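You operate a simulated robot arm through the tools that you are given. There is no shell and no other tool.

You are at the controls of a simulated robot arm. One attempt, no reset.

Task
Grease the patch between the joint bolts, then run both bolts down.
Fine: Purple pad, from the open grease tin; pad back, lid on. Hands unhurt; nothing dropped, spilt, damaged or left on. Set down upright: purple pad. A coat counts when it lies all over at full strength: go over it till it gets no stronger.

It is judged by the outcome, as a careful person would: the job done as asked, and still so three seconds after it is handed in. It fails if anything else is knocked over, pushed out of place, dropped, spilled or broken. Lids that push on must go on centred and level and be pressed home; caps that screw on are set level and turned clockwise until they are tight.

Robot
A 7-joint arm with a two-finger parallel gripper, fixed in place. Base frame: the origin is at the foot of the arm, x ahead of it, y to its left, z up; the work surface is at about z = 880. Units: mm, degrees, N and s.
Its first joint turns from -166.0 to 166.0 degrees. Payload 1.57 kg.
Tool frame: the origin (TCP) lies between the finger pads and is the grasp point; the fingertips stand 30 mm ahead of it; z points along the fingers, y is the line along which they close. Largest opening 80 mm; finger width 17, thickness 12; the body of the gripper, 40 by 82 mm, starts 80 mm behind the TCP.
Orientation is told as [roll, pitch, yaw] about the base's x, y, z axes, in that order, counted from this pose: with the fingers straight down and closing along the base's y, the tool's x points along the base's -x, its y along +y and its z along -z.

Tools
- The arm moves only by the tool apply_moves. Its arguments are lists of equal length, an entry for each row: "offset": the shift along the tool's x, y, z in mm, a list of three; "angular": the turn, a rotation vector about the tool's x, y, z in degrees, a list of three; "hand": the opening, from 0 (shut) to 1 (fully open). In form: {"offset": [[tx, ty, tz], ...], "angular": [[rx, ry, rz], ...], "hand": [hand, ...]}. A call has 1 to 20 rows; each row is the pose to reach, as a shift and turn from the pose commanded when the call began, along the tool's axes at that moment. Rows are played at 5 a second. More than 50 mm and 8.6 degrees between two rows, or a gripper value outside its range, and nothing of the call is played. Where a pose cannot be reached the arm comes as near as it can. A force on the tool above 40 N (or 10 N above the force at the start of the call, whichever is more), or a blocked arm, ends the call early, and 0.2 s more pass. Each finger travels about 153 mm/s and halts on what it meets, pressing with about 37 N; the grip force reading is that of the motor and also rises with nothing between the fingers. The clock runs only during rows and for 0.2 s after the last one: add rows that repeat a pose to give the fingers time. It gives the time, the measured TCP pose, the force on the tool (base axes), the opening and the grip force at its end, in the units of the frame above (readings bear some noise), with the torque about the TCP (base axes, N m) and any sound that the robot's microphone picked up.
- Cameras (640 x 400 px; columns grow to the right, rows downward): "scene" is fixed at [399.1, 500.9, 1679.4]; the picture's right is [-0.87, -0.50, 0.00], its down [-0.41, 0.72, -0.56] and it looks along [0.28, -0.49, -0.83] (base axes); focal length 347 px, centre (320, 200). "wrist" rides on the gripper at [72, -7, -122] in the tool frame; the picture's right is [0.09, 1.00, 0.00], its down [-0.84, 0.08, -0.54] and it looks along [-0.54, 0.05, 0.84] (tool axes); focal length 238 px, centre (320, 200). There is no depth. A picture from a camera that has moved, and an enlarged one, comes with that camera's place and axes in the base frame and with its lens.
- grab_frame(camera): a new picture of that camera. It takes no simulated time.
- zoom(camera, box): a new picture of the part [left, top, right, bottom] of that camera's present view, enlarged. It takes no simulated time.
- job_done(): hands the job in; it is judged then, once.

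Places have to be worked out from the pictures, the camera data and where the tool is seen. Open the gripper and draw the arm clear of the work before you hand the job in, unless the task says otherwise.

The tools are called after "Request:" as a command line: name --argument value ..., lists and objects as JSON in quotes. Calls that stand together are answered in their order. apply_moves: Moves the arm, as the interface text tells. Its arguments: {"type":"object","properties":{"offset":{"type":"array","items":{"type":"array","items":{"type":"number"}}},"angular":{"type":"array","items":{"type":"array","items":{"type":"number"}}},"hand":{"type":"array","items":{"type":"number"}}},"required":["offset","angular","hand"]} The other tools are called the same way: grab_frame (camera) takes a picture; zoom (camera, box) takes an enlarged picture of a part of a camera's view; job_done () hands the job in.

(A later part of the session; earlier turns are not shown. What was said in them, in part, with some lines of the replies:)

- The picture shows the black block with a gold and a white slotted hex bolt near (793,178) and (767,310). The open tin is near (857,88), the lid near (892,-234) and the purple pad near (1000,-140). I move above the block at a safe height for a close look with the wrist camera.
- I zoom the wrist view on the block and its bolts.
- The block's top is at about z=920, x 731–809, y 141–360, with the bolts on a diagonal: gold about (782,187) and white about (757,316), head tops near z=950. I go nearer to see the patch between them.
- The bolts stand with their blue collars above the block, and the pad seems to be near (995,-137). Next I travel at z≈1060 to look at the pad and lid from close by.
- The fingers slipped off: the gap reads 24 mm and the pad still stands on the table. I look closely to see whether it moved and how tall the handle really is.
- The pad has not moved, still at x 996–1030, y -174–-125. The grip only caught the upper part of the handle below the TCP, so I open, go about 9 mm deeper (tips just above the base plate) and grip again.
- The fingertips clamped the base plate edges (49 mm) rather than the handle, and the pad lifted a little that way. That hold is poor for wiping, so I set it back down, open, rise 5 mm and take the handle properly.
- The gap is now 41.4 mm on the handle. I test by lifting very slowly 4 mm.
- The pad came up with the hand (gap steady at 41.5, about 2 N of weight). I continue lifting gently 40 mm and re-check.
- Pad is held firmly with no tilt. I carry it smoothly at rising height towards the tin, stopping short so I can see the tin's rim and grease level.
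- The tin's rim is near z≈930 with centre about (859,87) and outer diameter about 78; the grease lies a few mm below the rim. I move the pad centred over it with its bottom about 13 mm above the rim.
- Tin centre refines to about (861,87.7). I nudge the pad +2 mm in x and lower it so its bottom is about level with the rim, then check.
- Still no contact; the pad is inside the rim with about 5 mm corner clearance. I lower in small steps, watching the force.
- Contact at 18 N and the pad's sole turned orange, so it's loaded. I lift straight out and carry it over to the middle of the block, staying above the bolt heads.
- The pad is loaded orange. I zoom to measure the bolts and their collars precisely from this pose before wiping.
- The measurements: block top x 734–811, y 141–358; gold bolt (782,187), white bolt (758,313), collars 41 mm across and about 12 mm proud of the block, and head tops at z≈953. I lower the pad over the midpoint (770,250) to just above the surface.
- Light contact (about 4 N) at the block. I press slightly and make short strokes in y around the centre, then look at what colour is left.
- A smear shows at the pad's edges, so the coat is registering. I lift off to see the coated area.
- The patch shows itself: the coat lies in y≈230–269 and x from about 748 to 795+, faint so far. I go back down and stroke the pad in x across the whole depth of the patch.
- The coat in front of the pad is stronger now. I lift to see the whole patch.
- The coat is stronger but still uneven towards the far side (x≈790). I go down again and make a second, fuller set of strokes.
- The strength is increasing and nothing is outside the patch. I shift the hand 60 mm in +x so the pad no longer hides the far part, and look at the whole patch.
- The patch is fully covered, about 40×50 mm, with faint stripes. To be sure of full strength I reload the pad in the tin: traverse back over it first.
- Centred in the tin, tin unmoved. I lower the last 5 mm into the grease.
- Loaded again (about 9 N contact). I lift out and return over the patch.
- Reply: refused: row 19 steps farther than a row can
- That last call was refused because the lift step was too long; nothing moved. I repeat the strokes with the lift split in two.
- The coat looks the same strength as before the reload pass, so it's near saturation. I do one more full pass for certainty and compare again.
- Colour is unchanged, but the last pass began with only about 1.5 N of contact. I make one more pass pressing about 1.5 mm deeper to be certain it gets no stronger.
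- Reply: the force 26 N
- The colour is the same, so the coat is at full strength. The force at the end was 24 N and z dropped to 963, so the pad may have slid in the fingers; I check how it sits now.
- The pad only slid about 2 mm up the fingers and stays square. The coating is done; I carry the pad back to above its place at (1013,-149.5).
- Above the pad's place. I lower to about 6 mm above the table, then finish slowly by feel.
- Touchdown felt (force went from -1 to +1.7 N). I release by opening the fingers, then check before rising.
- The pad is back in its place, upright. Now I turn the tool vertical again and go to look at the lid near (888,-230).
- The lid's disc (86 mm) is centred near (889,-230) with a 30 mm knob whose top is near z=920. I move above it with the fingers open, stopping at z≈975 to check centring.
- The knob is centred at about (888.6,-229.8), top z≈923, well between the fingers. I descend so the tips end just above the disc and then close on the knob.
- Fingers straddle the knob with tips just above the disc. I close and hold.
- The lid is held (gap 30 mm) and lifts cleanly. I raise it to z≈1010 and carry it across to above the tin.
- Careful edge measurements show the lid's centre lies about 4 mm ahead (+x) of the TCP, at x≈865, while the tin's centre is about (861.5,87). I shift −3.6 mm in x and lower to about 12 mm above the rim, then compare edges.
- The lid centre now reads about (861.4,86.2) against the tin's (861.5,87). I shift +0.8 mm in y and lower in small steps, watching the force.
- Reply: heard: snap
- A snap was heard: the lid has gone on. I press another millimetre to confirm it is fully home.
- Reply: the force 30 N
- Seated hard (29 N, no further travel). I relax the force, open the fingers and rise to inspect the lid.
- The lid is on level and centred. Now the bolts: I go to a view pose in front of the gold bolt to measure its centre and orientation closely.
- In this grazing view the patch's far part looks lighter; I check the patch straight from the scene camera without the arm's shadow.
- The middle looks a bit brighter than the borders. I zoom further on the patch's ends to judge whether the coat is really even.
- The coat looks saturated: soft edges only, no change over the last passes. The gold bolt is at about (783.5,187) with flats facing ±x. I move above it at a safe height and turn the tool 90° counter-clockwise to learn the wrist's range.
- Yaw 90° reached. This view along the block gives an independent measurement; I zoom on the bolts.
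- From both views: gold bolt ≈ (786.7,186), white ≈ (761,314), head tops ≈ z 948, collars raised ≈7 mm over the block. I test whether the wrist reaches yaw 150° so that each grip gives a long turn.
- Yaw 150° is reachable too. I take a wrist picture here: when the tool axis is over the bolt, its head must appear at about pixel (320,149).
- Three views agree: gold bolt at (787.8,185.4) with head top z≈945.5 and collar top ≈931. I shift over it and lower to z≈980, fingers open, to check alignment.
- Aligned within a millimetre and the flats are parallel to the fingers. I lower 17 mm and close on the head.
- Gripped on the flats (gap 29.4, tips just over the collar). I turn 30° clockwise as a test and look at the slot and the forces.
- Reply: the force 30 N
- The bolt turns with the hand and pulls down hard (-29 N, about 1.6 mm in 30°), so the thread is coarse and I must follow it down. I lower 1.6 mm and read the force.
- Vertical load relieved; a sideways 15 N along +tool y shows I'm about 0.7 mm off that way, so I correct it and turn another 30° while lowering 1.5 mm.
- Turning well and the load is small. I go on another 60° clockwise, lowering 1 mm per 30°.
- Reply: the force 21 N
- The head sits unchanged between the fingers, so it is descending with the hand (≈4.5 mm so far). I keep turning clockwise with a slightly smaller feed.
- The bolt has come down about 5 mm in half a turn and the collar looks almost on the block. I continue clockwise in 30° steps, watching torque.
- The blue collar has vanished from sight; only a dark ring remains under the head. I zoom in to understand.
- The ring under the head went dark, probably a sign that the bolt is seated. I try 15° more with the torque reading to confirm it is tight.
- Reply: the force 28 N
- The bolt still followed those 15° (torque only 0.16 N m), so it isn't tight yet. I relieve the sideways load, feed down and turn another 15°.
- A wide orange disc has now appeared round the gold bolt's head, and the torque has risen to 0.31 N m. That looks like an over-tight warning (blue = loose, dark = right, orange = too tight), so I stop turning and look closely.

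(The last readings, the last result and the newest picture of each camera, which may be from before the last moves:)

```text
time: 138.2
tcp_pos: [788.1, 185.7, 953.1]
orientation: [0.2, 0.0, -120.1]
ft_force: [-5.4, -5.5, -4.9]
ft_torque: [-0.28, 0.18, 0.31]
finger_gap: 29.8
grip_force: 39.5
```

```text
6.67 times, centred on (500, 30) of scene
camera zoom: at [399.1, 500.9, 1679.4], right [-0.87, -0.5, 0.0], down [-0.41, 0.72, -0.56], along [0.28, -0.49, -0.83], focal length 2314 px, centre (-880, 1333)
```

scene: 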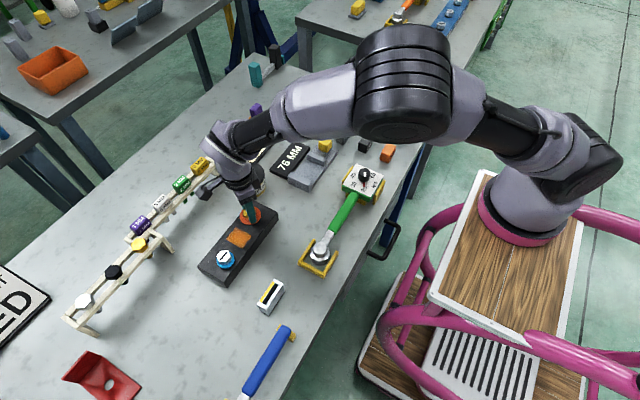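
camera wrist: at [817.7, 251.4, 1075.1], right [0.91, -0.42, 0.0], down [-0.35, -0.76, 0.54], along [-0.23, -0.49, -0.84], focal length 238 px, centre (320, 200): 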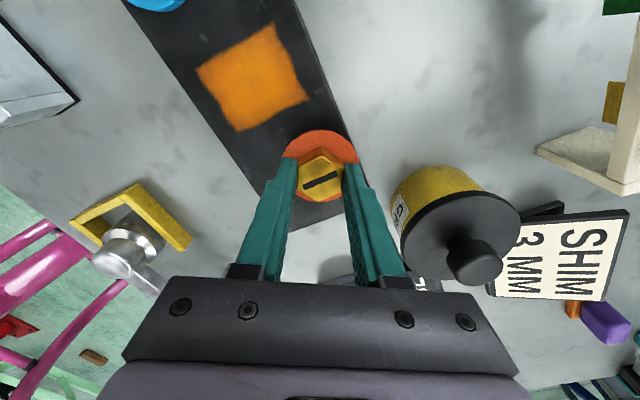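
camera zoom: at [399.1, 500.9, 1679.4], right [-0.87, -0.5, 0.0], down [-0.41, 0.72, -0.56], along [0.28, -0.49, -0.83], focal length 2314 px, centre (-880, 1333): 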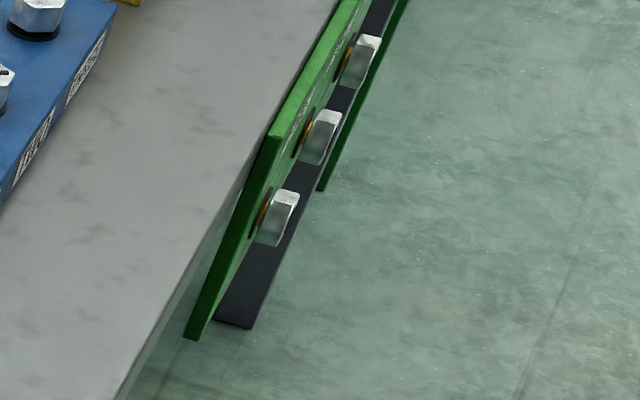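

The bolts on the next bench all sit on plain dark washers, which supports "dark = properly down". I back the gold bolt off 15° to see whether the orange goes away.

Request:
apply_moves --offset '[[0, 0, -0.2], [0, 0, -0.4], [0, 0, -0.5], [0, 0, -0.5]]' --angular '[[0, 0, -5], [0, 0, -10], [0, 0, -15], [0, 0, -15]]' --hand '[0.1, 0.1, 0.1, 0.1]'

Request:
zoom --camera "scene" --box '[228, 196, 272, 230]'

Request:
zoom --camera "wrist" --box '[290, 130, 360, 200]'

```text
time: 139.2
tcp_pos: [787.4, 186.1, 954.7]
orientation: [0.0, 0.0, -104.7]
ft_force: [6.3, 0.1, -6.4]
ft_torque: [0.28, -0.11, -0.14]
finger_gap: 29.3
grip_force: 38.7
```

```text
11.76 times, centred on (250, 213) of scene
camera zoom: at [399.1, 500.9, 1679.4], right [-0.87, -0.5, 0.0], down [-0.41, 0.72, -0.56], along [0.28, -0.49, -0.83], focal length 4084 px, centre (1144, 47)
```

zoom: 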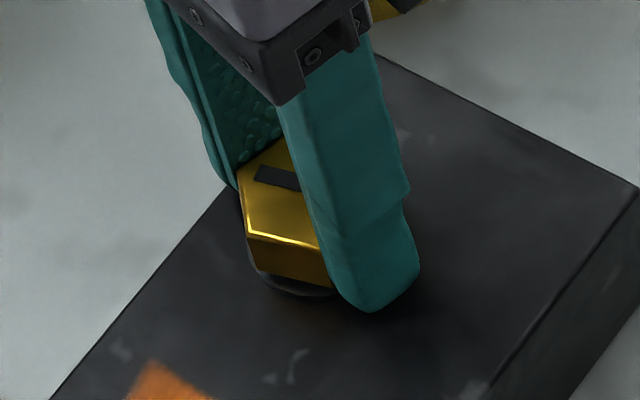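

```text
5.71 times, centred on (325, 165) of wrist
camera zoom: at [799.6, 257.6, 1075.6], right [0.99, -0.17, 0.0], down [-0.14, -0.83, 0.54], along [-0.09, -0.53, -0.84], focal length 1362 px, centre (291, 400)
```

zoom: 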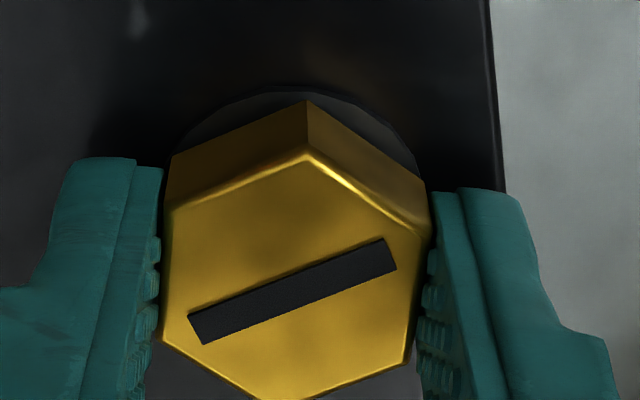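

The orange vanished, so the ring is a live tell-tale: blue while loose, dark when home, squashed-out orange when over-tight. I settle it in the dark range by backing off 7° and then nipping up 4° clockwise.

Request:
apply_moves --offset '[[0, 0, 0], [0, 0, 0], [0, 0, 0], [0, 0, 0], [0, 0, 0]]' --angular '[[0, 0, -4], [0, 0, -7], [0, 0, -7], [0, 0, -3], [0, 0, -3]]' --hand '[0.1, 0.1, 0.1, 0.1, 0.1]'

Request:
zoom --camera "scene" --box '[228, 196, 272, 230]'

```text
time: 140.4
tcp_pos: [787.7, 185.0, 953.3]
orientation: [0.1, 0.2, -102.0]
ft_force: [6.9, 4.7, 11.9]
ft_torque: [-0.12, -0.1, 0.01]
finger_gap: 29.4
grip_force: 39.1
```

```text
11.76 times, centred on (250, 213) of scene
camera zoom: at [399.1, 500.9, 1679.4], right [-0.87, -0.5, 0.0], down [-0.41, 0.72, -0.56], along [0.28, -0.49, -0.83], focal length 4084 px, centre (1144, 47)
```

zoom: 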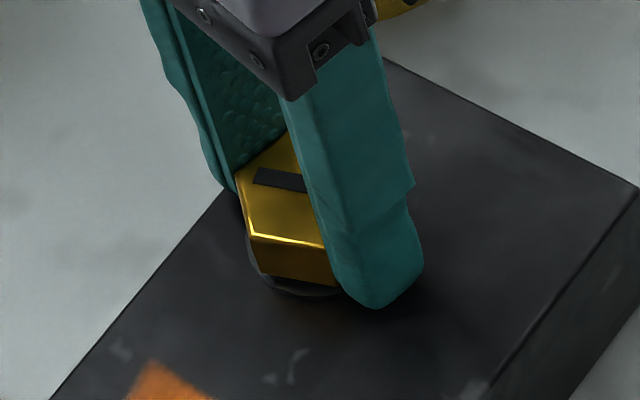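

Dark and nearly no torque at this angle. I nip it 3° further to be snug while staying dark.

Request:
apply_moves --offset '[[0, 0, -0.3], [0, 0, -0.3], [0, 0, -0.3]]' --angular '[[0, 0, 2], [0, 0, 3], [0, 0, 3]]' --hand '[0.1, 0.1, 0.1]'

Request:
zoom --camera "scene" --box '[228, 196, 272, 230]'

```text
time: 141.2
tcp_pos: [788.2, 185.4, 953.7]
orientation: [-0.1, 0.0, -104.9]
ft_force: [8.7, 7.9, 10.1]
ft_torque: [0.14, -0.22, 0.08]
finger_gap: 29.5
grip_force: 39.5
```

```text
11.76 times, centred on (250, 213) of scene
camera zoom: at [399.1, 500.9, 1679.4], right [-0.87, -0.5, 0.0], down [-0.41, 0.72, -0.56], along [0.28, -0.49, -0.83], focal length 4084 px, centre (1144, 47)
```

zoom: 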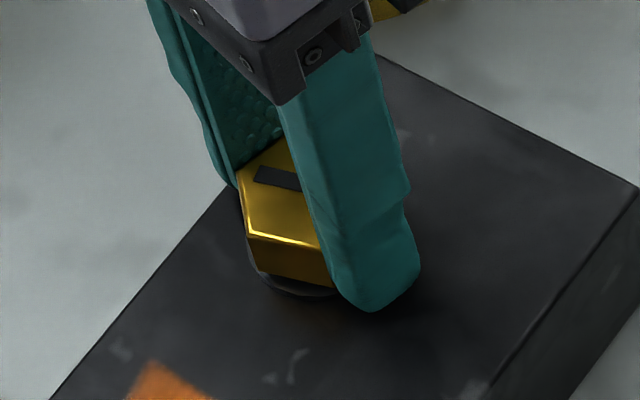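

Snug and dark. I ease the side load, open the fingers and rise clear to inspect.

Request:
apply_moves --offset '[[0.4, 0.3, -0.5], [0.4, 0.3, -0.5], [0.4, 0.3, -0.5], [0.4, 0.3, -0.5]]' --angular '[[0, 0, 0], [0, 0, 0], [0, 0, 0], [0, 0, 0]]' --hand '[0.1, 0.5, 0.8, 0.8]'

Request:
apply_moves --offset '[[0, 0, -12], [0, 0, -30], [0, 0, -50], [0, 0, -70], [0, 0, -70]]' --angular '[[0, 0, 0], [0, 0, 0], [0, 0, 0], [0, 0, 0], [0, 0, 0]]' --hand '[0.8, 0.8, 0.8, 0.8, 0.8]'

Request:
zoom --camera "scene" --box '[228, 196, 272, 230]'

Request:
grab_frame --camera "wrist"

```text
time: 142.2
tcp_pos: [788.1, 184.6, 953.5]
orientation: [0.0, 0.0, -105.0]
ft_force: [-0.1, 0.4, 0.1]
ft_torque: [0.0, -0.01, 0.0]
finger_gap: 64.1
grip_force: 0.1
```

```text
time: 143.4
tcp_pos: [788.1, 186.6, 1024.7]
orientation: [0.0, -0.1, -105.0]
ft_force: [0.7, 0.2, 0.2]
ft_torque: [-0.02, 0.0, 0.04]
finger_gap: 64.1
grip_force: 0.1
```

```text
11.76 times, centred on (250, 213) of scene
camera zoom: at [399.1, 500.9, 1679.4], right [-0.87, -0.5, 0.0], down [-0.41, 0.72, -0.56], along [0.28, -0.49, -0.83], focal length 4084 px, centre (1144, 47)
```

zoom: 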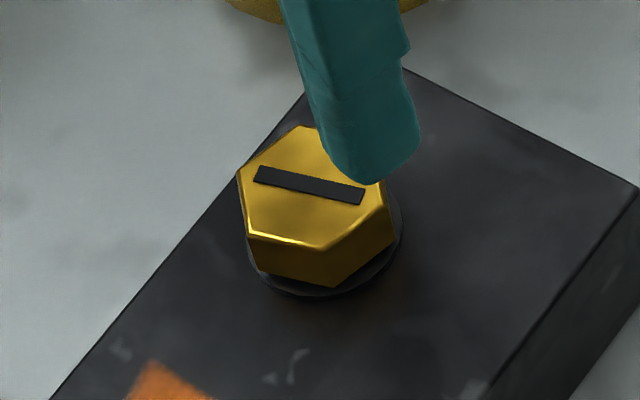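

```text
taken
camera wrist: at [800.4, 257.8, 1145.8], right [0.99, -0.17, 0.0], down [-0.14, -0.83, 0.54], along [-0.09, -0.53, -0.84], focal length 238 px, centre (320, 200)
```

wrist: 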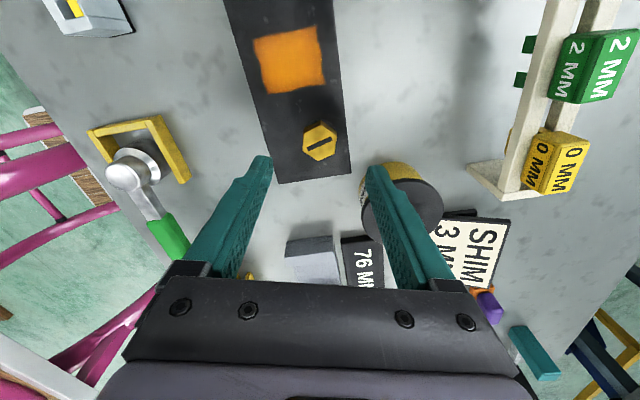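

Gold bolt sits home on a plain dark washer. Now I move over the white bolt at height while unwinding the wrist counter-clockwise, in two calls.

Request:
apply_moves --offset '[[7.4, -3.7, 0], [14.7, -7.4, 0], [22.1, -11.1, 0], [29.4, -14.8, 0], [36.8, -18.4, 0], [44.1, -22.1, 0], [51.5, -25.8, 0], [58.9, -29.5, 0], [66.2, -33.2, 0], [73.6, -36.9, 0], [80.9, -40.6, 0], [88.3, -44.3, 0], [95.6, -47.9, 0], [103, -51.6, 0], [110.3, -55.3, 0], [117.7, -59, 0], [117.7, -59, 0]]' --angular '[[0, 0, -8], [0, 0, -16], [0, 0, -24], [0, 0, -32], [0, 0, -40], [0, 0, -48], [0, 0, -56], [0, 0, -64], [0, 0, -72], [0, 0, -80], [0, 0, -88], [0, 0, -96], [0, 0, -104], [0, 0, -112], [0, 0, -120], [0, 0, -125], [0, 0, -125]]' --hand '[0.9, 0.9, 0.9, 0.9, 0.9, 0.9, 0.9, 0.9, 0.9, 0.9, 0.9, 0.9, 0.9, 0.9, 0.9, 0.9, 0.9]'

Request:
apply_moves --offset '[[0, 0, 0], [0, 0, 0], [0, 0, 0], [0, 0, 0], [0, 0, 0], [0, 0, 0], [0, 0, 0], [0, 0, 0], [0, 0, 0], [0, 0, 0], [0, 0, 0], [0, 0, 0], [0, 0, 0], [0, 0, 0], [0, 0, 0], [0, 0, 0], [0, 0, 0], [0, 0, 0]]' --angular '[[0, 0, -8], [0, 0, -16], [0, 0, -24], [0, 0, -32], [0, 0, -40], [0, 0, -48], [0, 0, -56], [0, 0, -64], [0, 0, -72], [0, 0, -80], [0, 0, -88], [0, 0, -96], [0, 0, -104], [0, 0, -112], [0, 0, -120], [0, 0, -126], [0, 0, -130], [0, 0, -130]]' --hand '[0.9, 0.9, 0.9, 0.9, 0.9, 0.9, 0.9, 0.9, 0.9, 0.9, 0.9, 0.9, 0.9, 0.9, 0.9, 0.9, 0.9, 0.9]'

Request:
grab_frame --camera "wrist"

Request:
grab_frame --camera "scene"

```text
time: 147.0
tcp_pos: [761.8, 314.2, 1023.3]
orientation: [-0.1, 0.0, 20.1]
ft_force: [0.0, -0.1, 0.5]
ft_torque: [0.0, 0.02, 0.02]
finger_gap: 71.9
grip_force: 0.1
```

```text
time: 150.8
tcp_pos: [761.9, 315.3, 1025.0]
orientation: [0.1, 0.0, 150.1]
ft_force: [-1.1, 0.3, 0.2]
ft_torque: [-0.02, 0.01, -0.01]
finger_gap: 71.9
grip_force: 0.1
```

```text
taken
camera wrist: at [826.3, 285.1, 1146.1], right [-0.42, -0.91, 0.0], down [-0.76, 0.35, 0.54], along [-0.49, 0.23, -0.84], focal length 238 px, centre (320, 200)
```

wrist: 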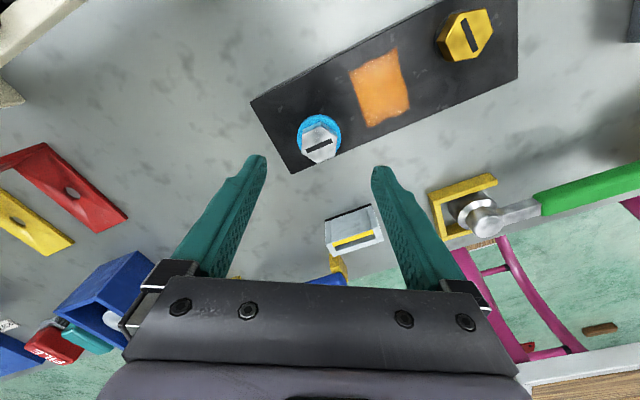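

```text
taken
```

scene: 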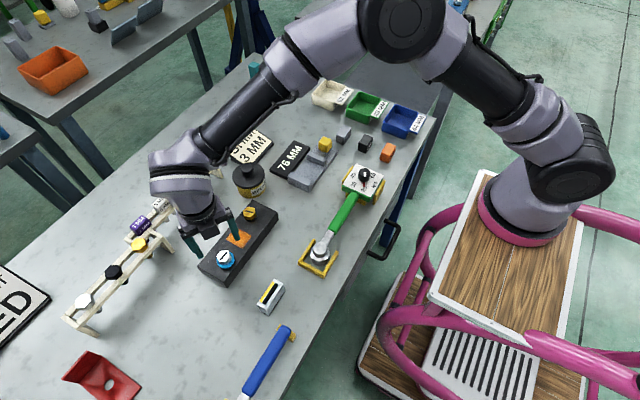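

Request:
zoom --camera "wrist" --box '[270, 100, 366, 180]'

Request:
zoom --camera "scene" --box '[200, 230, 264, 280]'

```text
5.00 times, centred on (318, 140) of wrist
camera zoom: at [826.3, 285.1, 1146.1], right [-0.42, -0.91, 0.0], down [-0.76, 0.35, 0.54], along [-0.49, 0.23, -0.84], focal length 1192 px, centre (330, 500)
```

zoom: 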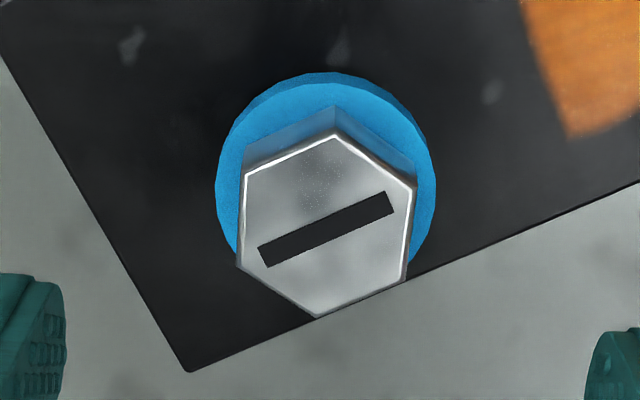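

```text
8.00 times, centred on (232, 255) of scene
camera zoom: at [399.1, 500.9, 1679.4], right [-0.87, -0.5, 0.0], down [-0.41, 0.72, -0.56], along [0.28, -0.49, -0.83], focal length 2777 px, centre (1024, -240)
```

zoom: 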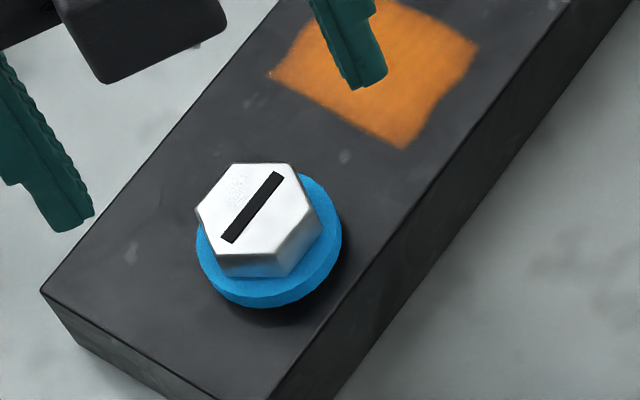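

The white bolt is almost under the tool axis (within 1.5 mm). I shift slightly and lower to z≈980 to re-check alignment.

Request:
apply_moves --offset '[[0.8, -1.3, 12], [0.8, -1.3, 24], [0.8, -1.3, 36], [0.8, -1.3, 44], [0.8, -1.3, 44]]' --angular '[[0, 0, 0], [0, 0, 0], [0, 0, 0], [0, 0, 0], [0, 0, 0]]' --hand '[0.9, 0.9, 0.9, 0.9, 0.9]'

Request:
zoom --camera "wrist" --box '[240, 90, 400, 230]'

```text
time: 152.0
tcp_pos: [762.7, 314.0, 979.4]
orientation: [-0.1, 0.0, 150.0]
ft_force: [-0.4, 0.4, -0.3]
ft_torque: [0.02, 0.02, -0.01]
finger_gap: 71.9
grip_force: 0.1
```

```text
2.86 times, centred on (320, 160) of wrist
camera zoom: at [828.0, 285.3, 1102.2], right [-0.42, -0.91, 0.0], down [-0.76, 0.35, 0.54], along [-0.49, 0.23, -0.84], focal length 681 px, centre (320, 314)
```

zoom: 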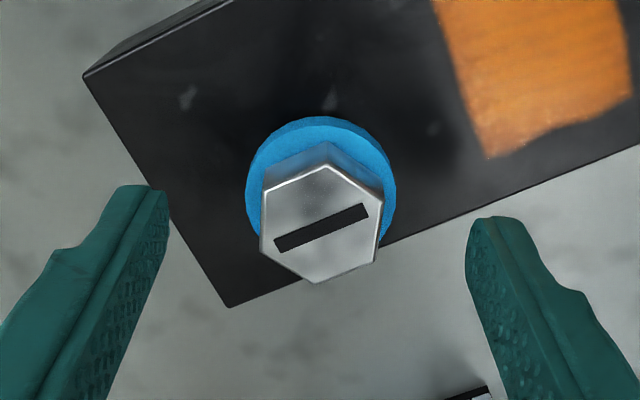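

Aligned. I lower to grip height and close on the white head.

Request:
apply_moves --offset '[[-0.7, -0.2, 6], [-0.7, -0.2, 12], [-0.7, -0.2, 17], [-0.7, -0.2, 17]]' --angular '[[0, 0, 0], [0, 0, 0], [0, 0, 0], [0, 0, 0]]' --hand '[0.9, 0.9, 0.9, 0.9]'

Request:
apply_moves --offset '[[0, 0, 0], [0, 0, 0], [0, 0, 0], [0, 0, 0]]' --angular '[[0, 0, 0], [0, 0, 0], [0, 0, 0], [0, 0, 0]]' --hand '[0.6, 0.4, 0.1, 0.1]'

Request:
zoom --camera "wrist" --box '[240, 100, 400, 240]'

Request:
zoom --camera "scene" --box '[200, 230, 264, 280]'

```text
time: 153.0
tcp_pos: [763.3, 316.3, 961.5]
orientation: [0.0, 0.1, 150.1]
ft_force: [-0.1, 0.4, -0.7]
ft_torque: [-0.01, -0.05, 0.02]
finger_gap: 72.4
grip_force: 0.0
```

```text
time: 154.0
tcp_pos: [761.3, 315.6, 962.2]
orientation: [-0.1, 0.0, 149.9]
ft_force: [-2.9, -3.1, 0.4]
ft_torque: [-0.1, 0.03, 0.01]
finger_gap: 29.3
grip_force: 38.7
```

```text
2.86 times, centred on (320, 170) of wrist
camera zoom: at [826.9, 285.7, 1084.2], right [-0.42, -0.91, 0.0], down [-0.76, 0.35, 0.54], along [-0.49, 0.23, -0.84], focal length 681 px, centre (320, 286)
```

zoom: 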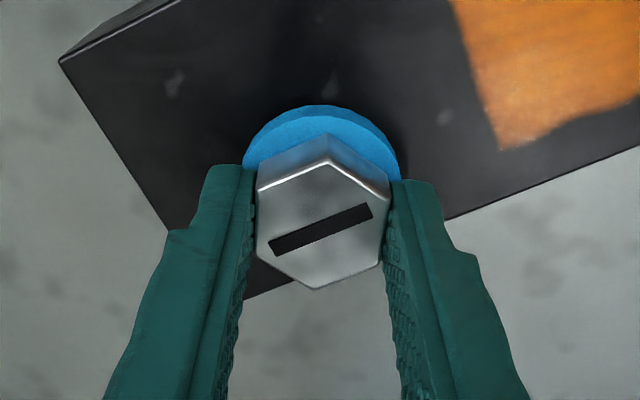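

```text
8.00 times, centred on (232, 255) of scene
camera zoom: at [399.1, 500.9, 1679.4], right [-0.87, -0.5, 0.0], down [-0.41, 0.72, -0.56], along [0.28, -0.49, -0.83], focal length 2777 px, centre (1024, -240)
```

zoom: 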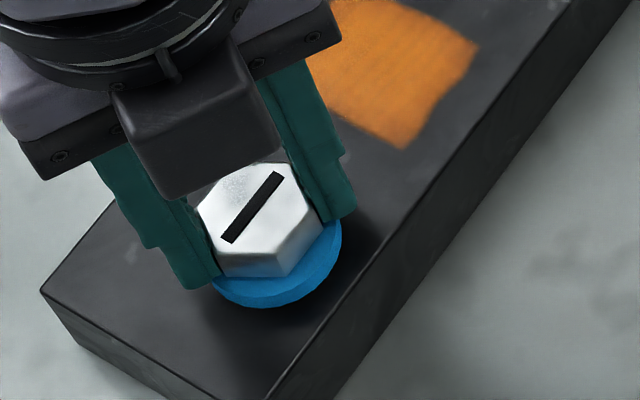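

Good grip (29.3 mm). From the gold bolt the thread advances about 1.15 mm per 30°, so I turn the white one 90° clockwise with that feed.

Request:
apply_moves --offset '[[0, 0, 0.19], [0, 0, 0.38], [0, 0, 0.57], [0, 0, 0.77], [0, 0, 0.96], [0, 0, 1.15], [0, 0, 1.34], [0, 0, 1.53], [0, 0, 1.72], [0, 0, 1.92], [0, 0, 2.1], [0, 0, 2.3], [0, 0, 2.3]]' --angular '[[0, 0, 5], [0, 0, 10], [0, 0, 15], [0, 0, 20], [0, 0, 25], [0, 0, 30], [0, 0, 35], [0, 0, 40], [0, 0, 45], [0, 0, 50], [0, 0, 55], [0, 0, 60], [0, 0, 60]]' --hand '[0.1, 0.1, 0.1, 0.1, 0.1, 0.1, 0.1, 0.1, 0.1, 0.1, 0.1, 0.1, 0.1]'

Request:
zoom --camera "wrist" --box '[240, 100, 400, 240]'

```text
time: 156.8
tcp_pos: [762.7, 315.4, 958.7]
orientation: [0.1, 0.0, 90.0]
ft_force: [-2.1, -4.6, -27.6]
ft_torque: [-0.13, -0.07, 0.02]
finger_gap: 29.4
grip_force: 39.6
```

```text
2.86 times, centred on (320, 170) of wrist
camera zoom: at [768.3, 244.2, 1082.2], right [-1.0, -0.09, 0.0], down [-0.08, 0.84, 0.54], along [-0.05, 0.54, -0.84], focal length 681 px, centre (320, 286)
```

zoom: 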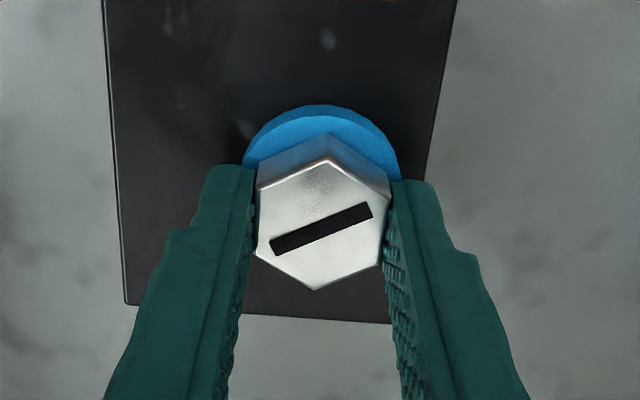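

The bolt pulls down with 27 N, so I feed an extra 1.3 mm and carry on another 60°.

Request:
apply_moves --offset '[[0, 0, 0.7], [0, 0, 1.3], [0, 0, 1.5], [0, 0, 1.7], [0, 0, 1.9], [0, 0, 2.1], [0, 0, 2.3], [0, 0, 2.5], [0, 0, 2.5]]' --angular '[[0, 0, 0], [0, 0, 0], [0, 0, 5], [0, 0, 10], [0, 0, 15], [0, 0, 20], [0, 0, 25], [0, 0, 30], [0, 0, 30]]' --hand '[0.1, 0.1, 0.1, 0.1, 0.1, 0.1, 0.1, 0.1, 0.1]'

Request:
zoom --camera "wrist" --box '[240, 100, 400, 240]'

Request:
zoom --camera "scene" --box '[200, 230, 264, 280]'

```text
time: 158.8
tcp_pos: [761.1, 316.9, 958.7]
orientation: [-0.1, 0.0, 60.0]
ft_force: [-7.0, -7.0, 7.7]
ft_torque: [-0.26, 0.3, -0.07]
finger_gap: 29.7
grip_force: 39.1
```

```text
2.86 times, centred on (320, 170) of wrist
camera zoom: at [731.3, 250.3, 1080.9], right [-0.91, 0.42, 0.0], down [0.35, 0.76, 0.54], along [0.23, 0.49, -0.84], focal length 681 px, centre (320, 286)
```

zoom: 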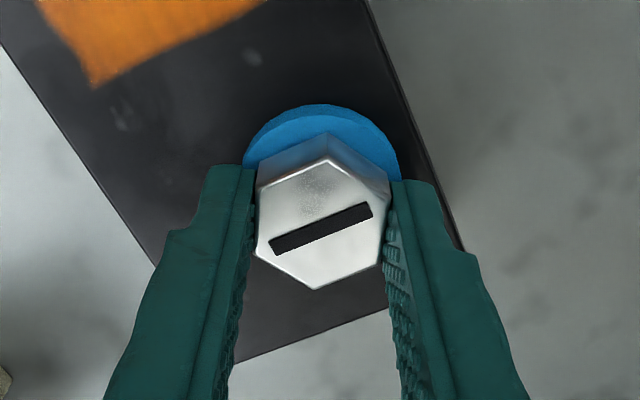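

```text
8.00 times, centred on (232, 255) of scene
camera zoom: at [399.1, 500.9, 1679.4], right [-0.87, -0.5, 0.0], down [-0.41, 0.72, -0.56], along [0.28, -0.49, -0.83], focal length 2777 px, centre (1024, -240)
```

zoom: 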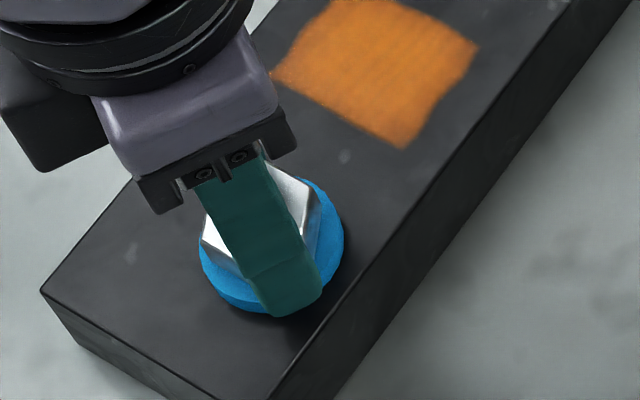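

90° done, load small. I go on 60° more with about 2 mm of feed.

Request:
apply_moves --offset '[[0, 0, 0.1], [0, 0, 0.2], [0, 0, 0.3], [0, 0, 0.45], [0, 0, 0.6], [0, 0, 0.8], [0, 0, 1.0], [0, 0, 1.2], [0, 0, 1.4], [0, 0, 1.6], [0, 0, 1.8], [0, 0, 2.0], [0, 0, 2.0]]' --angular '[[0, 0, 5], [0, 0, 10], [0, 0, 15], [0, 0, 20], [0, 0, 25], [0, 0, 30], [0, 0, 35], [0, 0, 40], [0, 0, 45], [0, 0, 50], [0, 0, 55], [0, 0, 60], [0, 0, 60]]' --hand '[0.1, 0.1, 0.1, 0.1, 0.1, 0.1, 0.1, 0.1, 0.1, 0.1, 0.1, 0.1, 0.1]'

Request:
zoom --camera "wrist" --box '[240, 100, 400, 240]'

```text
time: 161.6
tcp_pos: [762.3, 315.4, 955.6]
orientation: [0.0, 0.0, 0.0]
ft_force: [-0.1, -4.6, 8.7]
ft_torque: [-0.14, -0.35, -0.02]
finger_gap: 29.3
grip_force: 39.5
```

```text
2.86 times, centred on (320, 170) of wrist
camera zoom: at [689.9, 309.1, 1078.7], right [-0.09, 1.0, 0.0], down [0.84, 0.08, 0.54], along [0.54, 0.05, -0.84], focal length 681 px, centre (320, 286)
```

zoom: 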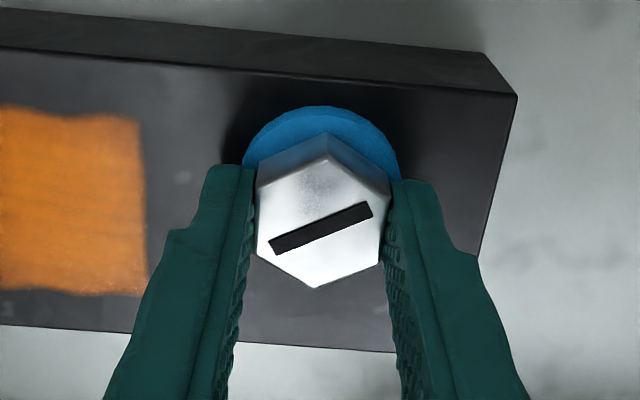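

150° done, still blue. I turn another 45° with feed, then proceed in small steps watching the ring.

Request:
apply_moves --offset '[[0, 0, 0.1], [0, 0, 0.2], [0, 0, 0.3], [0, 0, 0.4], [0, 0, 0.6], [0, 0, 0.8], [0, 0, 1.0], [0, 0, 1.2], [0, 0, 1.4], [0, 0, 1.4]]' --angular '[[0, 0, 5], [0, 0, 10], [0, 0, 15], [0, 0, 20], [0, 0, 25], [0, 0, 30], [0, 0, 35], [0, 0, 40], [0, 0, 45], [0, 0, 45]]' --hand '[0.1, 0.1, 0.1, 0.1, 0.1, 0.1, 0.1, 0.1, 0.1, 0.1]'

Request:
zoom --camera "wrist" --box '[240, 100, 400, 240]'

```text
time: 163.8
tcp_pos: [763.0, 315.6, 954.3]
orientation: [0.0, 0.0, -44.9]
ft_force: [-0.1, -6.6, 6.1]
ft_torque: [0.0, 0.15, -0.06]
finger_gap: 29.3
grip_force: 39.2
```

```text
2.86 times, centred on (320, 170) of wrist
camera zoom: at [706.2, 361.6, 1076.9], right [0.64, 0.77, 0.0], down [0.65, -0.54, 0.54], along [0.42, -0.35, -0.84], focal length 681 px, centre (320, 286)
```

zoom: 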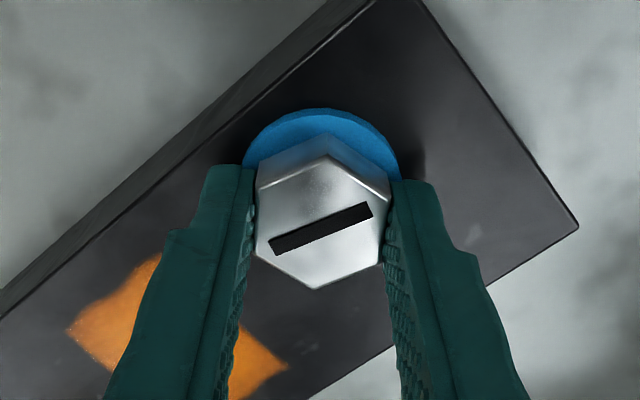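

Total 195°, still blue. I add 15° steps now (feed 0.6 mm) and check the ring and torque each time.

Request:
apply_moves --offset '[[0, 0, 0.1], [0, 0, 0.3], [0, 0, 0.5], [0, 0, 0.5]]' --angular '[[0, 0, 5], [0, 0, 10], [0, 0, 15], [0, 0, 15]]' --hand '[0.1, 0.1, 0.1, 0.1]'

Request:
zoom --camera "wrist" --box '[290, 130, 360, 200]'

Request:
apply_moves --offset '[[0, 0, 0.2], [0, 0, 0.4], [0, 0, 0.6], [0, 0, 0.6]]' --angular '[[0, 0, 5], [0, 0, 10], [0, 0, 15], [0, 0, 15]]' --hand '[0.1, 0.1, 0.1, 0.1]'

Request:
zoom --camera "wrist" --box '[290, 130, 360, 200]'

```text
time: 164.8
tcp_pos: [762.8, 315.9, 955.5]
orientation: [0.1, 0.1, -60.0]
ft_force: [-0.4, -3.6, 2.0]
ft_torque: [-0.35, -0.18, -0.07]
finger_gap: 29.2
grip_force: 38.6
```

```text
5.71 times, centred on (325, 165) of wrist
camera zoom: at [720.0, 374.3, 1076.4], right [0.82, 0.58, 0.0], down [0.49, -0.69, 0.54], along [0.31, -0.44, -0.84], focal length 1362 px, centre (291, 400)
```

zoom: 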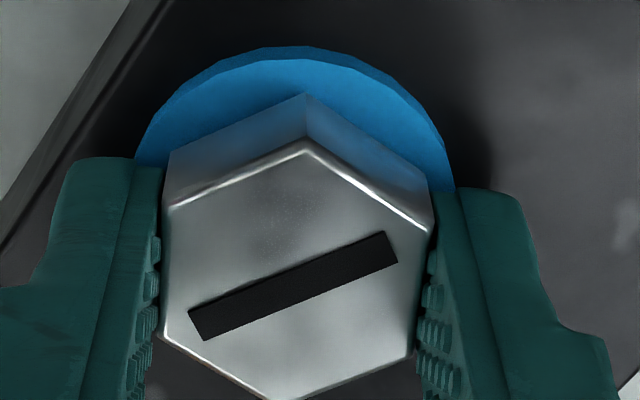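

```text
time: 165.8
tcp_pos: [762.1, 315.6, 953.2]
orientation: [0.0, 0.0, -75.0]
ft_force: [-4.0, -5.5, 5.3]
ft_torque: [-0.07, 0.13, -0.05]
finger_gap: 29.4
grip_force: 39.0
```

```text
5.71 times, centred on (325, 165) of wrist
camera zoom: at [736.6, 383.0, 1075.9], right [0.94, 0.35, 0.0], down [0.29, -0.79, 0.54], along [0.19, -0.51, -0.84], focal length 1362 px, centre (291, 400)
```

zoom: 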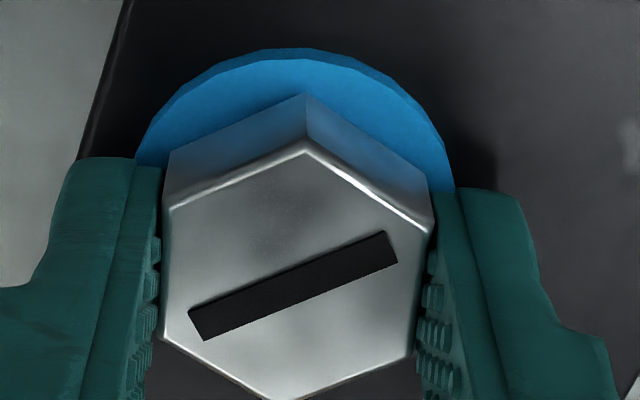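

Still blue at 225°. I continue in 10° steps.

Request:
apply_moves --offset '[[0, 0, 0.1], [0, 0, 0.3], [0, 0, 0.3]]' --angular '[[0, 0, 5], [0, 0, 10], [0, 0, 10]]' --hand '[0.1, 0.1, 0.1]'

Request:
zoom --camera "wrist" --box '[290, 130, 360, 200]'

Request:
apply_moves --offset '[[0, 0, 0.1], [0, 0, 0.3], [0, 0, 0.3]]' --angular '[[0, 0, 4], [0, 0, 8], [0, 0, 8]]' --hand '[0.1, 0.1, 0.1]'

Request:
zoom --camera "wrist" --box '[290, 130, 360, 200]'

```text
time: 166.6
tcp_pos: [760.9, 314.6, 952.4]
orientation: [-0.1, -0.1, -85.0]
ft_force: [-9.2, -12.1, 3.3]
ft_torque: [-0.17, 0.24, -0.04]
finger_gap: 29.6
grip_force: 39.1
```

```text
5.71 times, centred on (325, 165) of wrist
camera zoom: at [748.9, 386.5, 1075.4], right [0.98, 0.18, 0.0], down [0.15, -0.83, 0.54], along [0.1, -0.53, -0.84], focal length 1362 px, centre (291, 400)
```

zoom: 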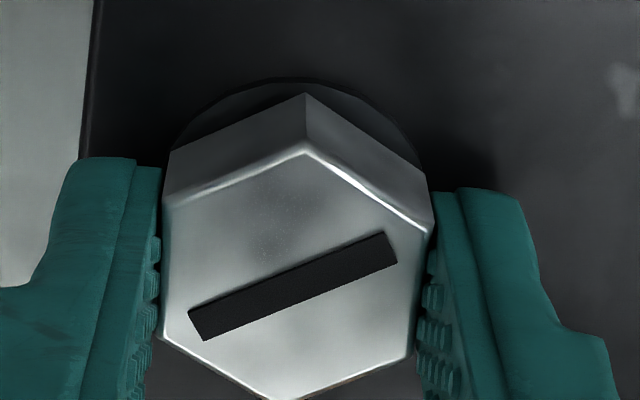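

```text
time: 167.4
tcp_pos: [761.2, 313.4, 953.1]
orientation: [0.0, 0.0, -92.9]
ft_force: [-3.7, -11.8, -2.5]
ft_torque: [-0.51, -0.02, 0.01]
finger_gap: 29.5
grip_force: 38.8
```

```text
5.71 times, centred on (325, 165) of wrist
camera zoom: at [758.6, 387.5, 1075.2], right [1.0, 0.04, 0.0], down [0.03, -0.84, 0.54], along [0.02, -0.54, -0.84], focal length 1362 px, centre (291, 400)
```

zoom: 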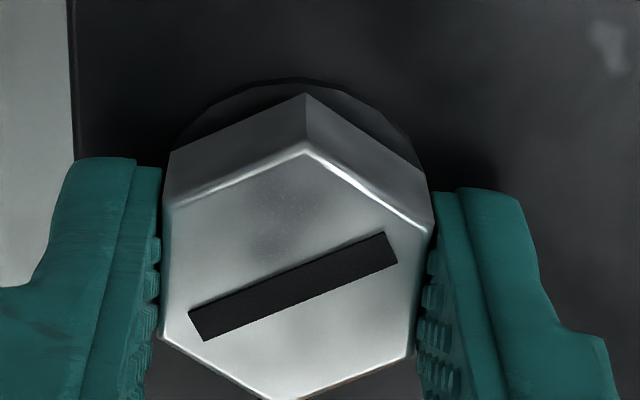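

The white ring went dark at about 235°. I nip it up another 7° to be snug like the gold one, and check that it stays dark.

Request:
apply_moves --offset '[[0, 0, 0.1], [0, 0, 0.2], [0, 0, 0.2]]' --angular '[[0, 0, 4], [0, 0, 7], [0, 0, 7]]' --hand '[0.1, 0.1, 0.1]'

Request:
zoom --camera "wrist" --box '[290, 130, 360, 200]'

Request:
zoom --camera "scene" --box '[200, 195, 296, 285]'

```text
time: 168.2
tcp_pos: [762.1, 315.5, 953.0]
orientation: [0.1, 0.0, -100.2]
ft_force: [-3.5, -14.2, -4.8]
ft_torque: [-0.33, 0.02, 0.02]
finger_gap: 29.5
grip_force: 39.1
```

```text
5.71 times, centred on (325, 165) of wrist
camera zoom: at [767.5, 387.4, 1074.9], right [1.0, -0.08, 0.0], down [-0.07, -0.84, 0.54], along [-0.05, -0.54, -0.84], focal length 1362 px, centre (291, 400)
```

zoom: 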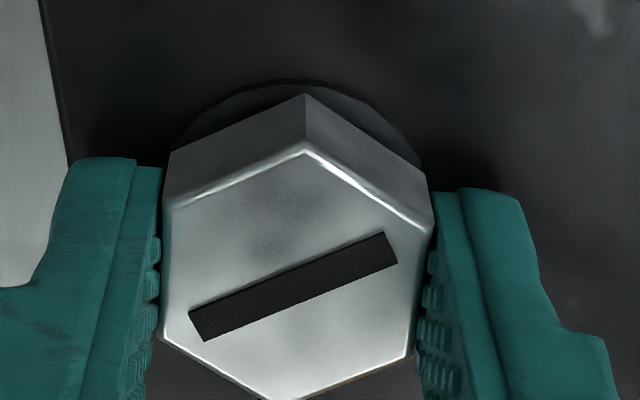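

```text
4.44 times, centred on (248, 240) of scene
camera zoom: at [399.1, 500.9, 1679.4], right [-0.87, -0.5, 0.0], down [-0.41, 0.72, -0.56], along [0.28, -0.49, -0.83], focal length 1543 px, centre (640, 22)
```

zoom: 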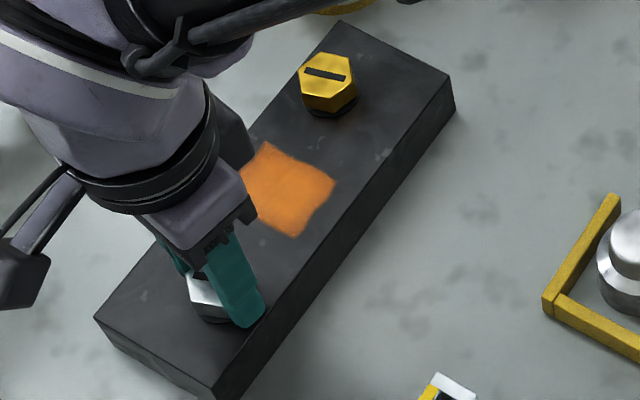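

Dark, torque still about zero. I nip another 4° to match the gold bolt.

Request:
apply_moves --offset '[[0, 0, 0.1], [0, 0, 0.1], [0, 0, 0.1]]' --angular '[[0, 0, 2], [0, 0, 4], [0, 0, 4]]' --hand '[0.1, 0.1, 0.1]'

Request:
zoom --camera "wrist" --box '[290, 130, 360, 200]'

```text
time: 169.0
tcp_pos: [761.4, 315.5, 953.0]
orientation: [0.0, 0.0, -104.0]
ft_force: [-4.4, -15.8, 3.0]
ft_torque: [-0.95, 0.2, 0.21]
finger_gap: 29.5
grip_force: 39.2
```

```text
5.71 times, centred on (325, 165) of wrist
camera zoom: at [772.3, 386.8, 1074.8], right [0.99, -0.15, 0.0], down [-0.13, -0.83, 0.54], along [-0.08, -0.54, -0.84], focal length 1362 px, centre (291, 400)
```

zoom: 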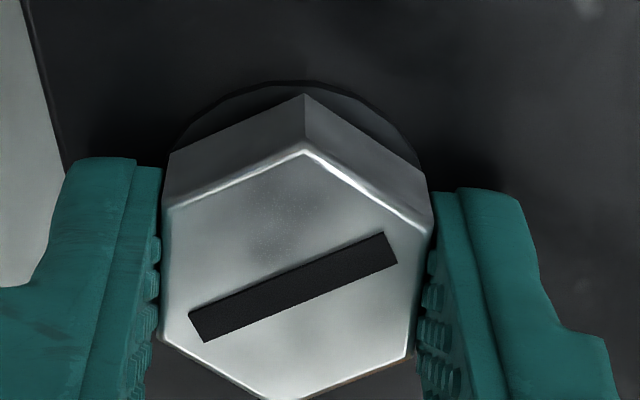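

Snug at 0.21 N m with the ring still dark, so the white bolt is home. I ease the side load, open and rise clear.

Request:
apply_moves --offset '[[-0.4, 0, -0.2], [-0.4, 0, -0.2], [-0.4, 0, -0.2], [-0.4, 0, -0.2]]' --angular '[[0, 0, 0], [0, 0, 0], [0, 0, 0], [0, 0, 0]]' --hand '[0.1, 0.5, 0.8, 0.8]'

Request:
apply_moves --offset '[[0, 0, -12], [0, 0, -30], [0, 0, -55], [0, 0, -80], [0, 0, -105], [0, 0, -105]]' --angular '[[0, 0, 0], [0, 0, 0], [0, 0, 0], [0, 0, 0], [0, 0, 0], [0, 0, 0]]' --hand '[0.8, 0.8, 0.8, 0.8, 0.8, 0.8]'

Request:
grab_frame --camera "wrist"

Request:
zoom --camera "scene" --box '[200, 195, 296, 285]'

```text
time: 170.0
tcp_pos: [760.7, 314.2, 953.0]
orientation: [0.0, 0.1, -103.9]
ft_force: [-0.7, 0.6, -0.2]
ft_torque: [0.0, 0.0, 0.02]
finger_gap: 64.0
grip_force: 0.0
```

```text
time: 171.4
tcp_pos: [762.5, 315.0, 1057.6]
orientation: [0.1, 0.0, -104.0]
ft_force: [-0.7, 0.5, -0.2]
ft_torque: [-0.01, 0.0, -0.03]
finger_gap: 63.9
grip_force: 0.1
```

```text
taken
camera wrist: at [771.9, 386.7, 1180.0], right [0.99, -0.15, 0.0], down [-0.13, -0.83, 0.54], along [-0.08, -0.54, -0.84], focal length 238 px, centre (320, 200)
```

wrist: 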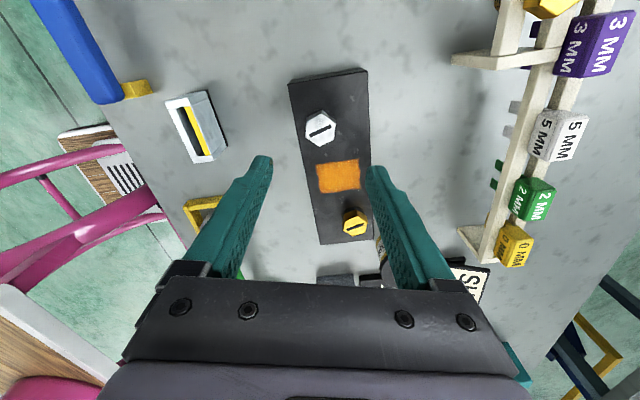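

```text
4.44 times, centred on (248, 240) of scene
camera zoom: at [399.1, 500.9, 1679.4], right [-0.87, -0.5, 0.0], down [-0.41, 0.72, -0.56], along [0.28, -0.49, -0.83], focal length 1543 px, centre (640, 22)
```

zoom: 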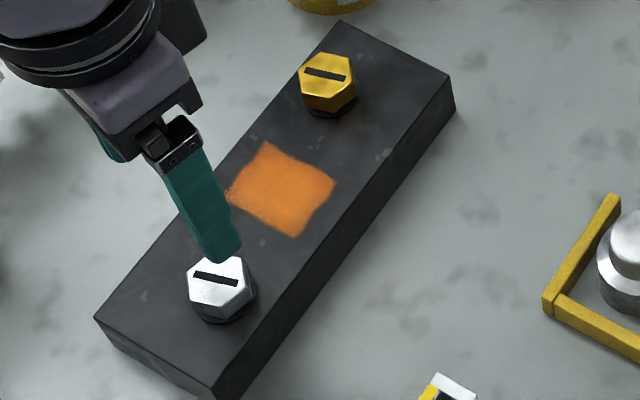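

Both bolts now sit on dark washers. I check the patch, both bolts, the pad and the tin once more with zooms.

Request:
zoom --camera "wrist" --box '[280, 60, 380, 250]'

Request:
zoom --camera "wrist" --box '[310, 150, 370, 200]'

Request:
zoom --camera "scene" --box '[222, 222, 262, 252]'

Request:
zoom --camera "scene" --box '[225, 80, 345, 200]'

```text
2.11 times, centred on (330, 155) of wrist
camera zoom: at [771.9, 386.7, 1180.0], right [0.99, -0.15, 0.0], down [-0.13, -0.83, 0.54], along [-0.08, -0.54, -0.84], focal length 502 px, centre (299, 295)
```

zoom: 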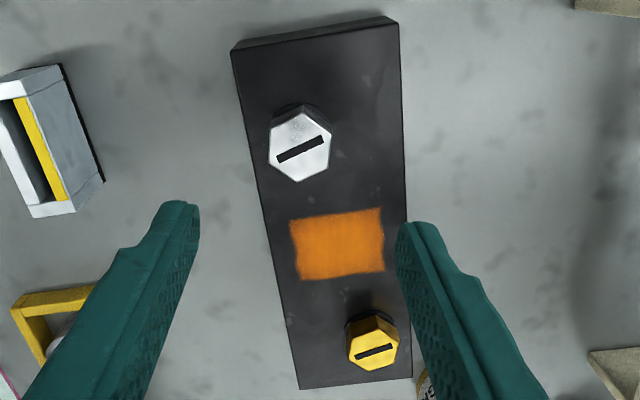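

```text
8.00 times, centred on (340, 175) of wrist
camera zoom: at [771.9, 386.7, 1180.0], right [0.99, -0.15, 0.0], down [-0.13, -0.83, 0.54], along [-0.08, -0.54, -0.84], focal length 1907 px, centre (160, 400)
```

zoom: 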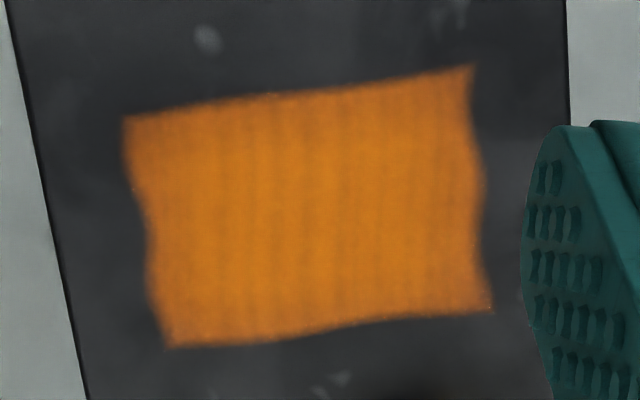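

```text
13.33 times, centred on (242, 237) of scene
camera zoom: at [399.1, 500.9, 1679.4], right [-0.87, -0.5, 0.0], down [-0.41, 0.72, -0.56], along [0.28, -0.49, -0.83], focal length 4629 px, centre (1360, -293)
```

zoom: 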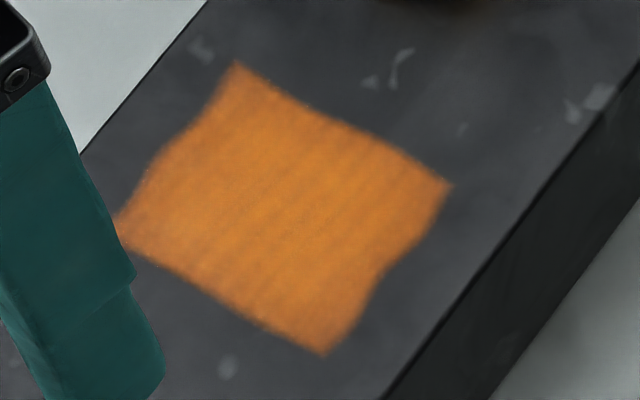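

```text
3.33 times, centred on (285, 140) of scene
camera zoom: at [399.1, 500.9, 1679.4], right [-0.87, -0.5, 0.0], down [-0.41, 0.72, -0.56], along [0.28, -0.49, -0.83], focal length 1157 px, centre (437, 400)
```

zoom: 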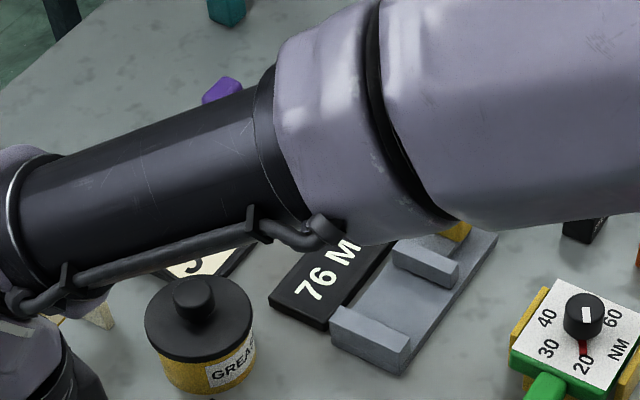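

The coat is even and solid seen from above, and everything is in place. I withdraw the arm up and back to its starting area with the gripper open.

Request:
apply_moves --offset '[[-10, -4, -25], [-35, -12, -50], [-63, -22, -70], [-91, -32, -85], [-119, -42, -95], [-147, -52, -105], [-175, -62, -112], [-203, -72, -119], [-231, -82, -125], [-259, -92, -130], [-287, -101, -135], [-315, -111, -135], [-343, -121, -135], [-360, -127, -135], [-371, -131, -135], [-371, -131, -135]]' --angular '[[0, 0, -4], [0, 0, -11], [0, 0, -18], [0, 0, -25], [0, 0, -32], [0, 0, -39], [0, 0, -46], [0, 0, -53], [0, 0, -60], [0, 0, -67], [0, 0, -74], [0, 0, -81], [0, 0, -88], [0, 0, -95], [0, 0, -102], [0, 0, -104]]' --hand '[0.9, 1, 1, 1, 1, 1, 1, 1, 1, 1, 1, 1, 1, 1, 1, 1]'

Request:
grab_frame --camera "scene"

Request:
grab_frame --camera "wrist"

Request:
zoom --camera "scene" --box '[195, 195, 285, 285]'

Request:
zoom --camera "scene" --box '[220, 70, 360, 200]'

```text
time: 174.8
tcp_pos: [544.4, -13.5, 1193.5]
orientation: [0.1, 0.0, 0.1]
ft_force: [-0.8, -0.2, -0.7]
ft_torque: [0.0, 0.01, 0.03]
finger_gap: 80.2
grip_force: 0.1
```

```text
taken
```

scene: 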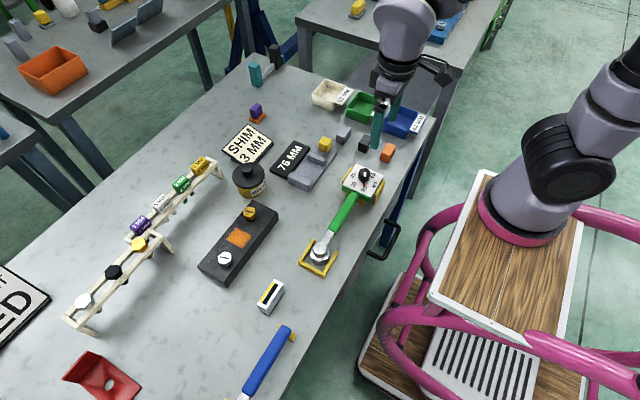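

```text
taken
camera wrist: at [473.2, -19.8, 1315.1], right [-0.09, 1.0, 0.0], down [0.84, 0.08, 0.54], along [0.54, 0.05, -0.84], focal length 238 px, centre (320, 200)
```

wrist: 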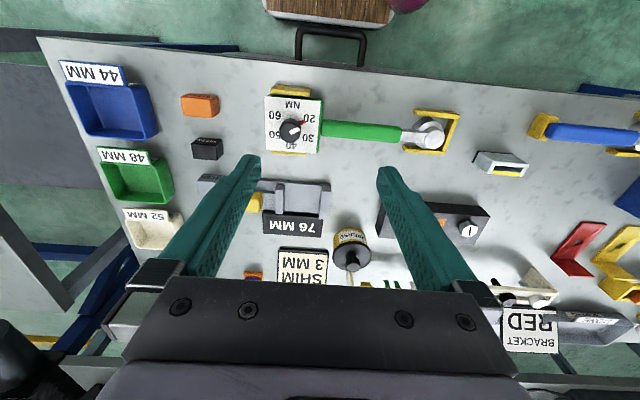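

```text
4.44 times, centred on (240, 240) of scene
camera zoom: at [399.1, 500.9, 1679.4], right [-0.87, -0.5, 0.0], down [-0.41, 0.72, -0.56], along [0.28, -0.49, -0.83], focal length 1543 px, centre (676, 22)
```

zoom: 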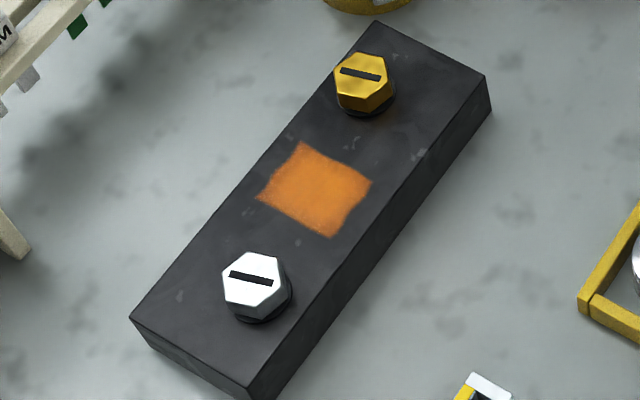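

```text
3.08 times, centred on (290, 135) of scene
camera zoom: at [399.1, 500.9, 1679.4], right [-0.87, -0.5, 0.0], down [-0.41, 0.72, -0.56], along [0.28, -0.49, -0.83], focal length 1068 px, centre (412, 400)
```

zoom: 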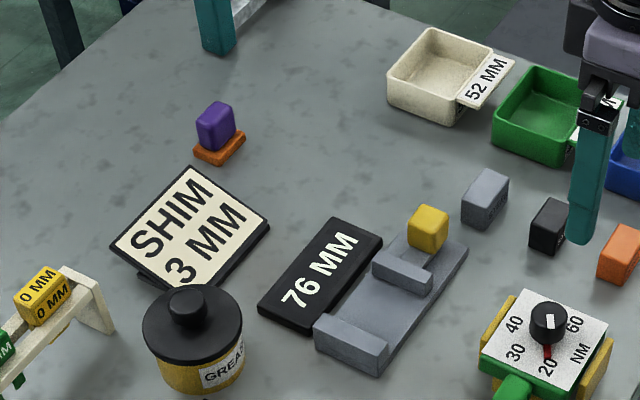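

Everything checks out. The patch is fully coated, both bolts are down on dark washers, the lid is on, the pad stands in its place, and nothing else has moved. The arm is clear with the gripper open, so I hand the job in.

Request:
job_done

```text
The job is handed in.
```

I greased the patch and ran both bolts down, then handed the job in. I don't have the verdict.

- **Grease:** The patch, about 40 × 50 mm between the bolts, is coated edge to edge. I used the purple pad and loaded it from the open tin twice. The last two passes added nothing visible, so I took the coat as full strength.
- **Pad and tin:** The pad is back in its place, upright. Its sole still has grease on it. The lid went on level with a snap and did not move under about 29 N.
- **Bolts:** Both turned about 255° clockwise and came down roughly 10 mm. They were snug when I let go, at about 0.1 N m on the gold bolt and 0.2 on the white.
- **Ring colour (my judgement):** The ring under each bolt head was blue while loose and went dark once the bolt was down. The gold one spread into a wide orange disc when I turned it about 15° further. I read orange as too tight and backed it off until the ring went dark again, then left both bolts dark. If orange was meant to show the bolt is fully tight, they are about 15° short.
- **Anything else:** On my first try at lifting the pad, the fingers slipped off its handle. It stayed standing and did not move. I saw nothing else dropped, spilt or moved.
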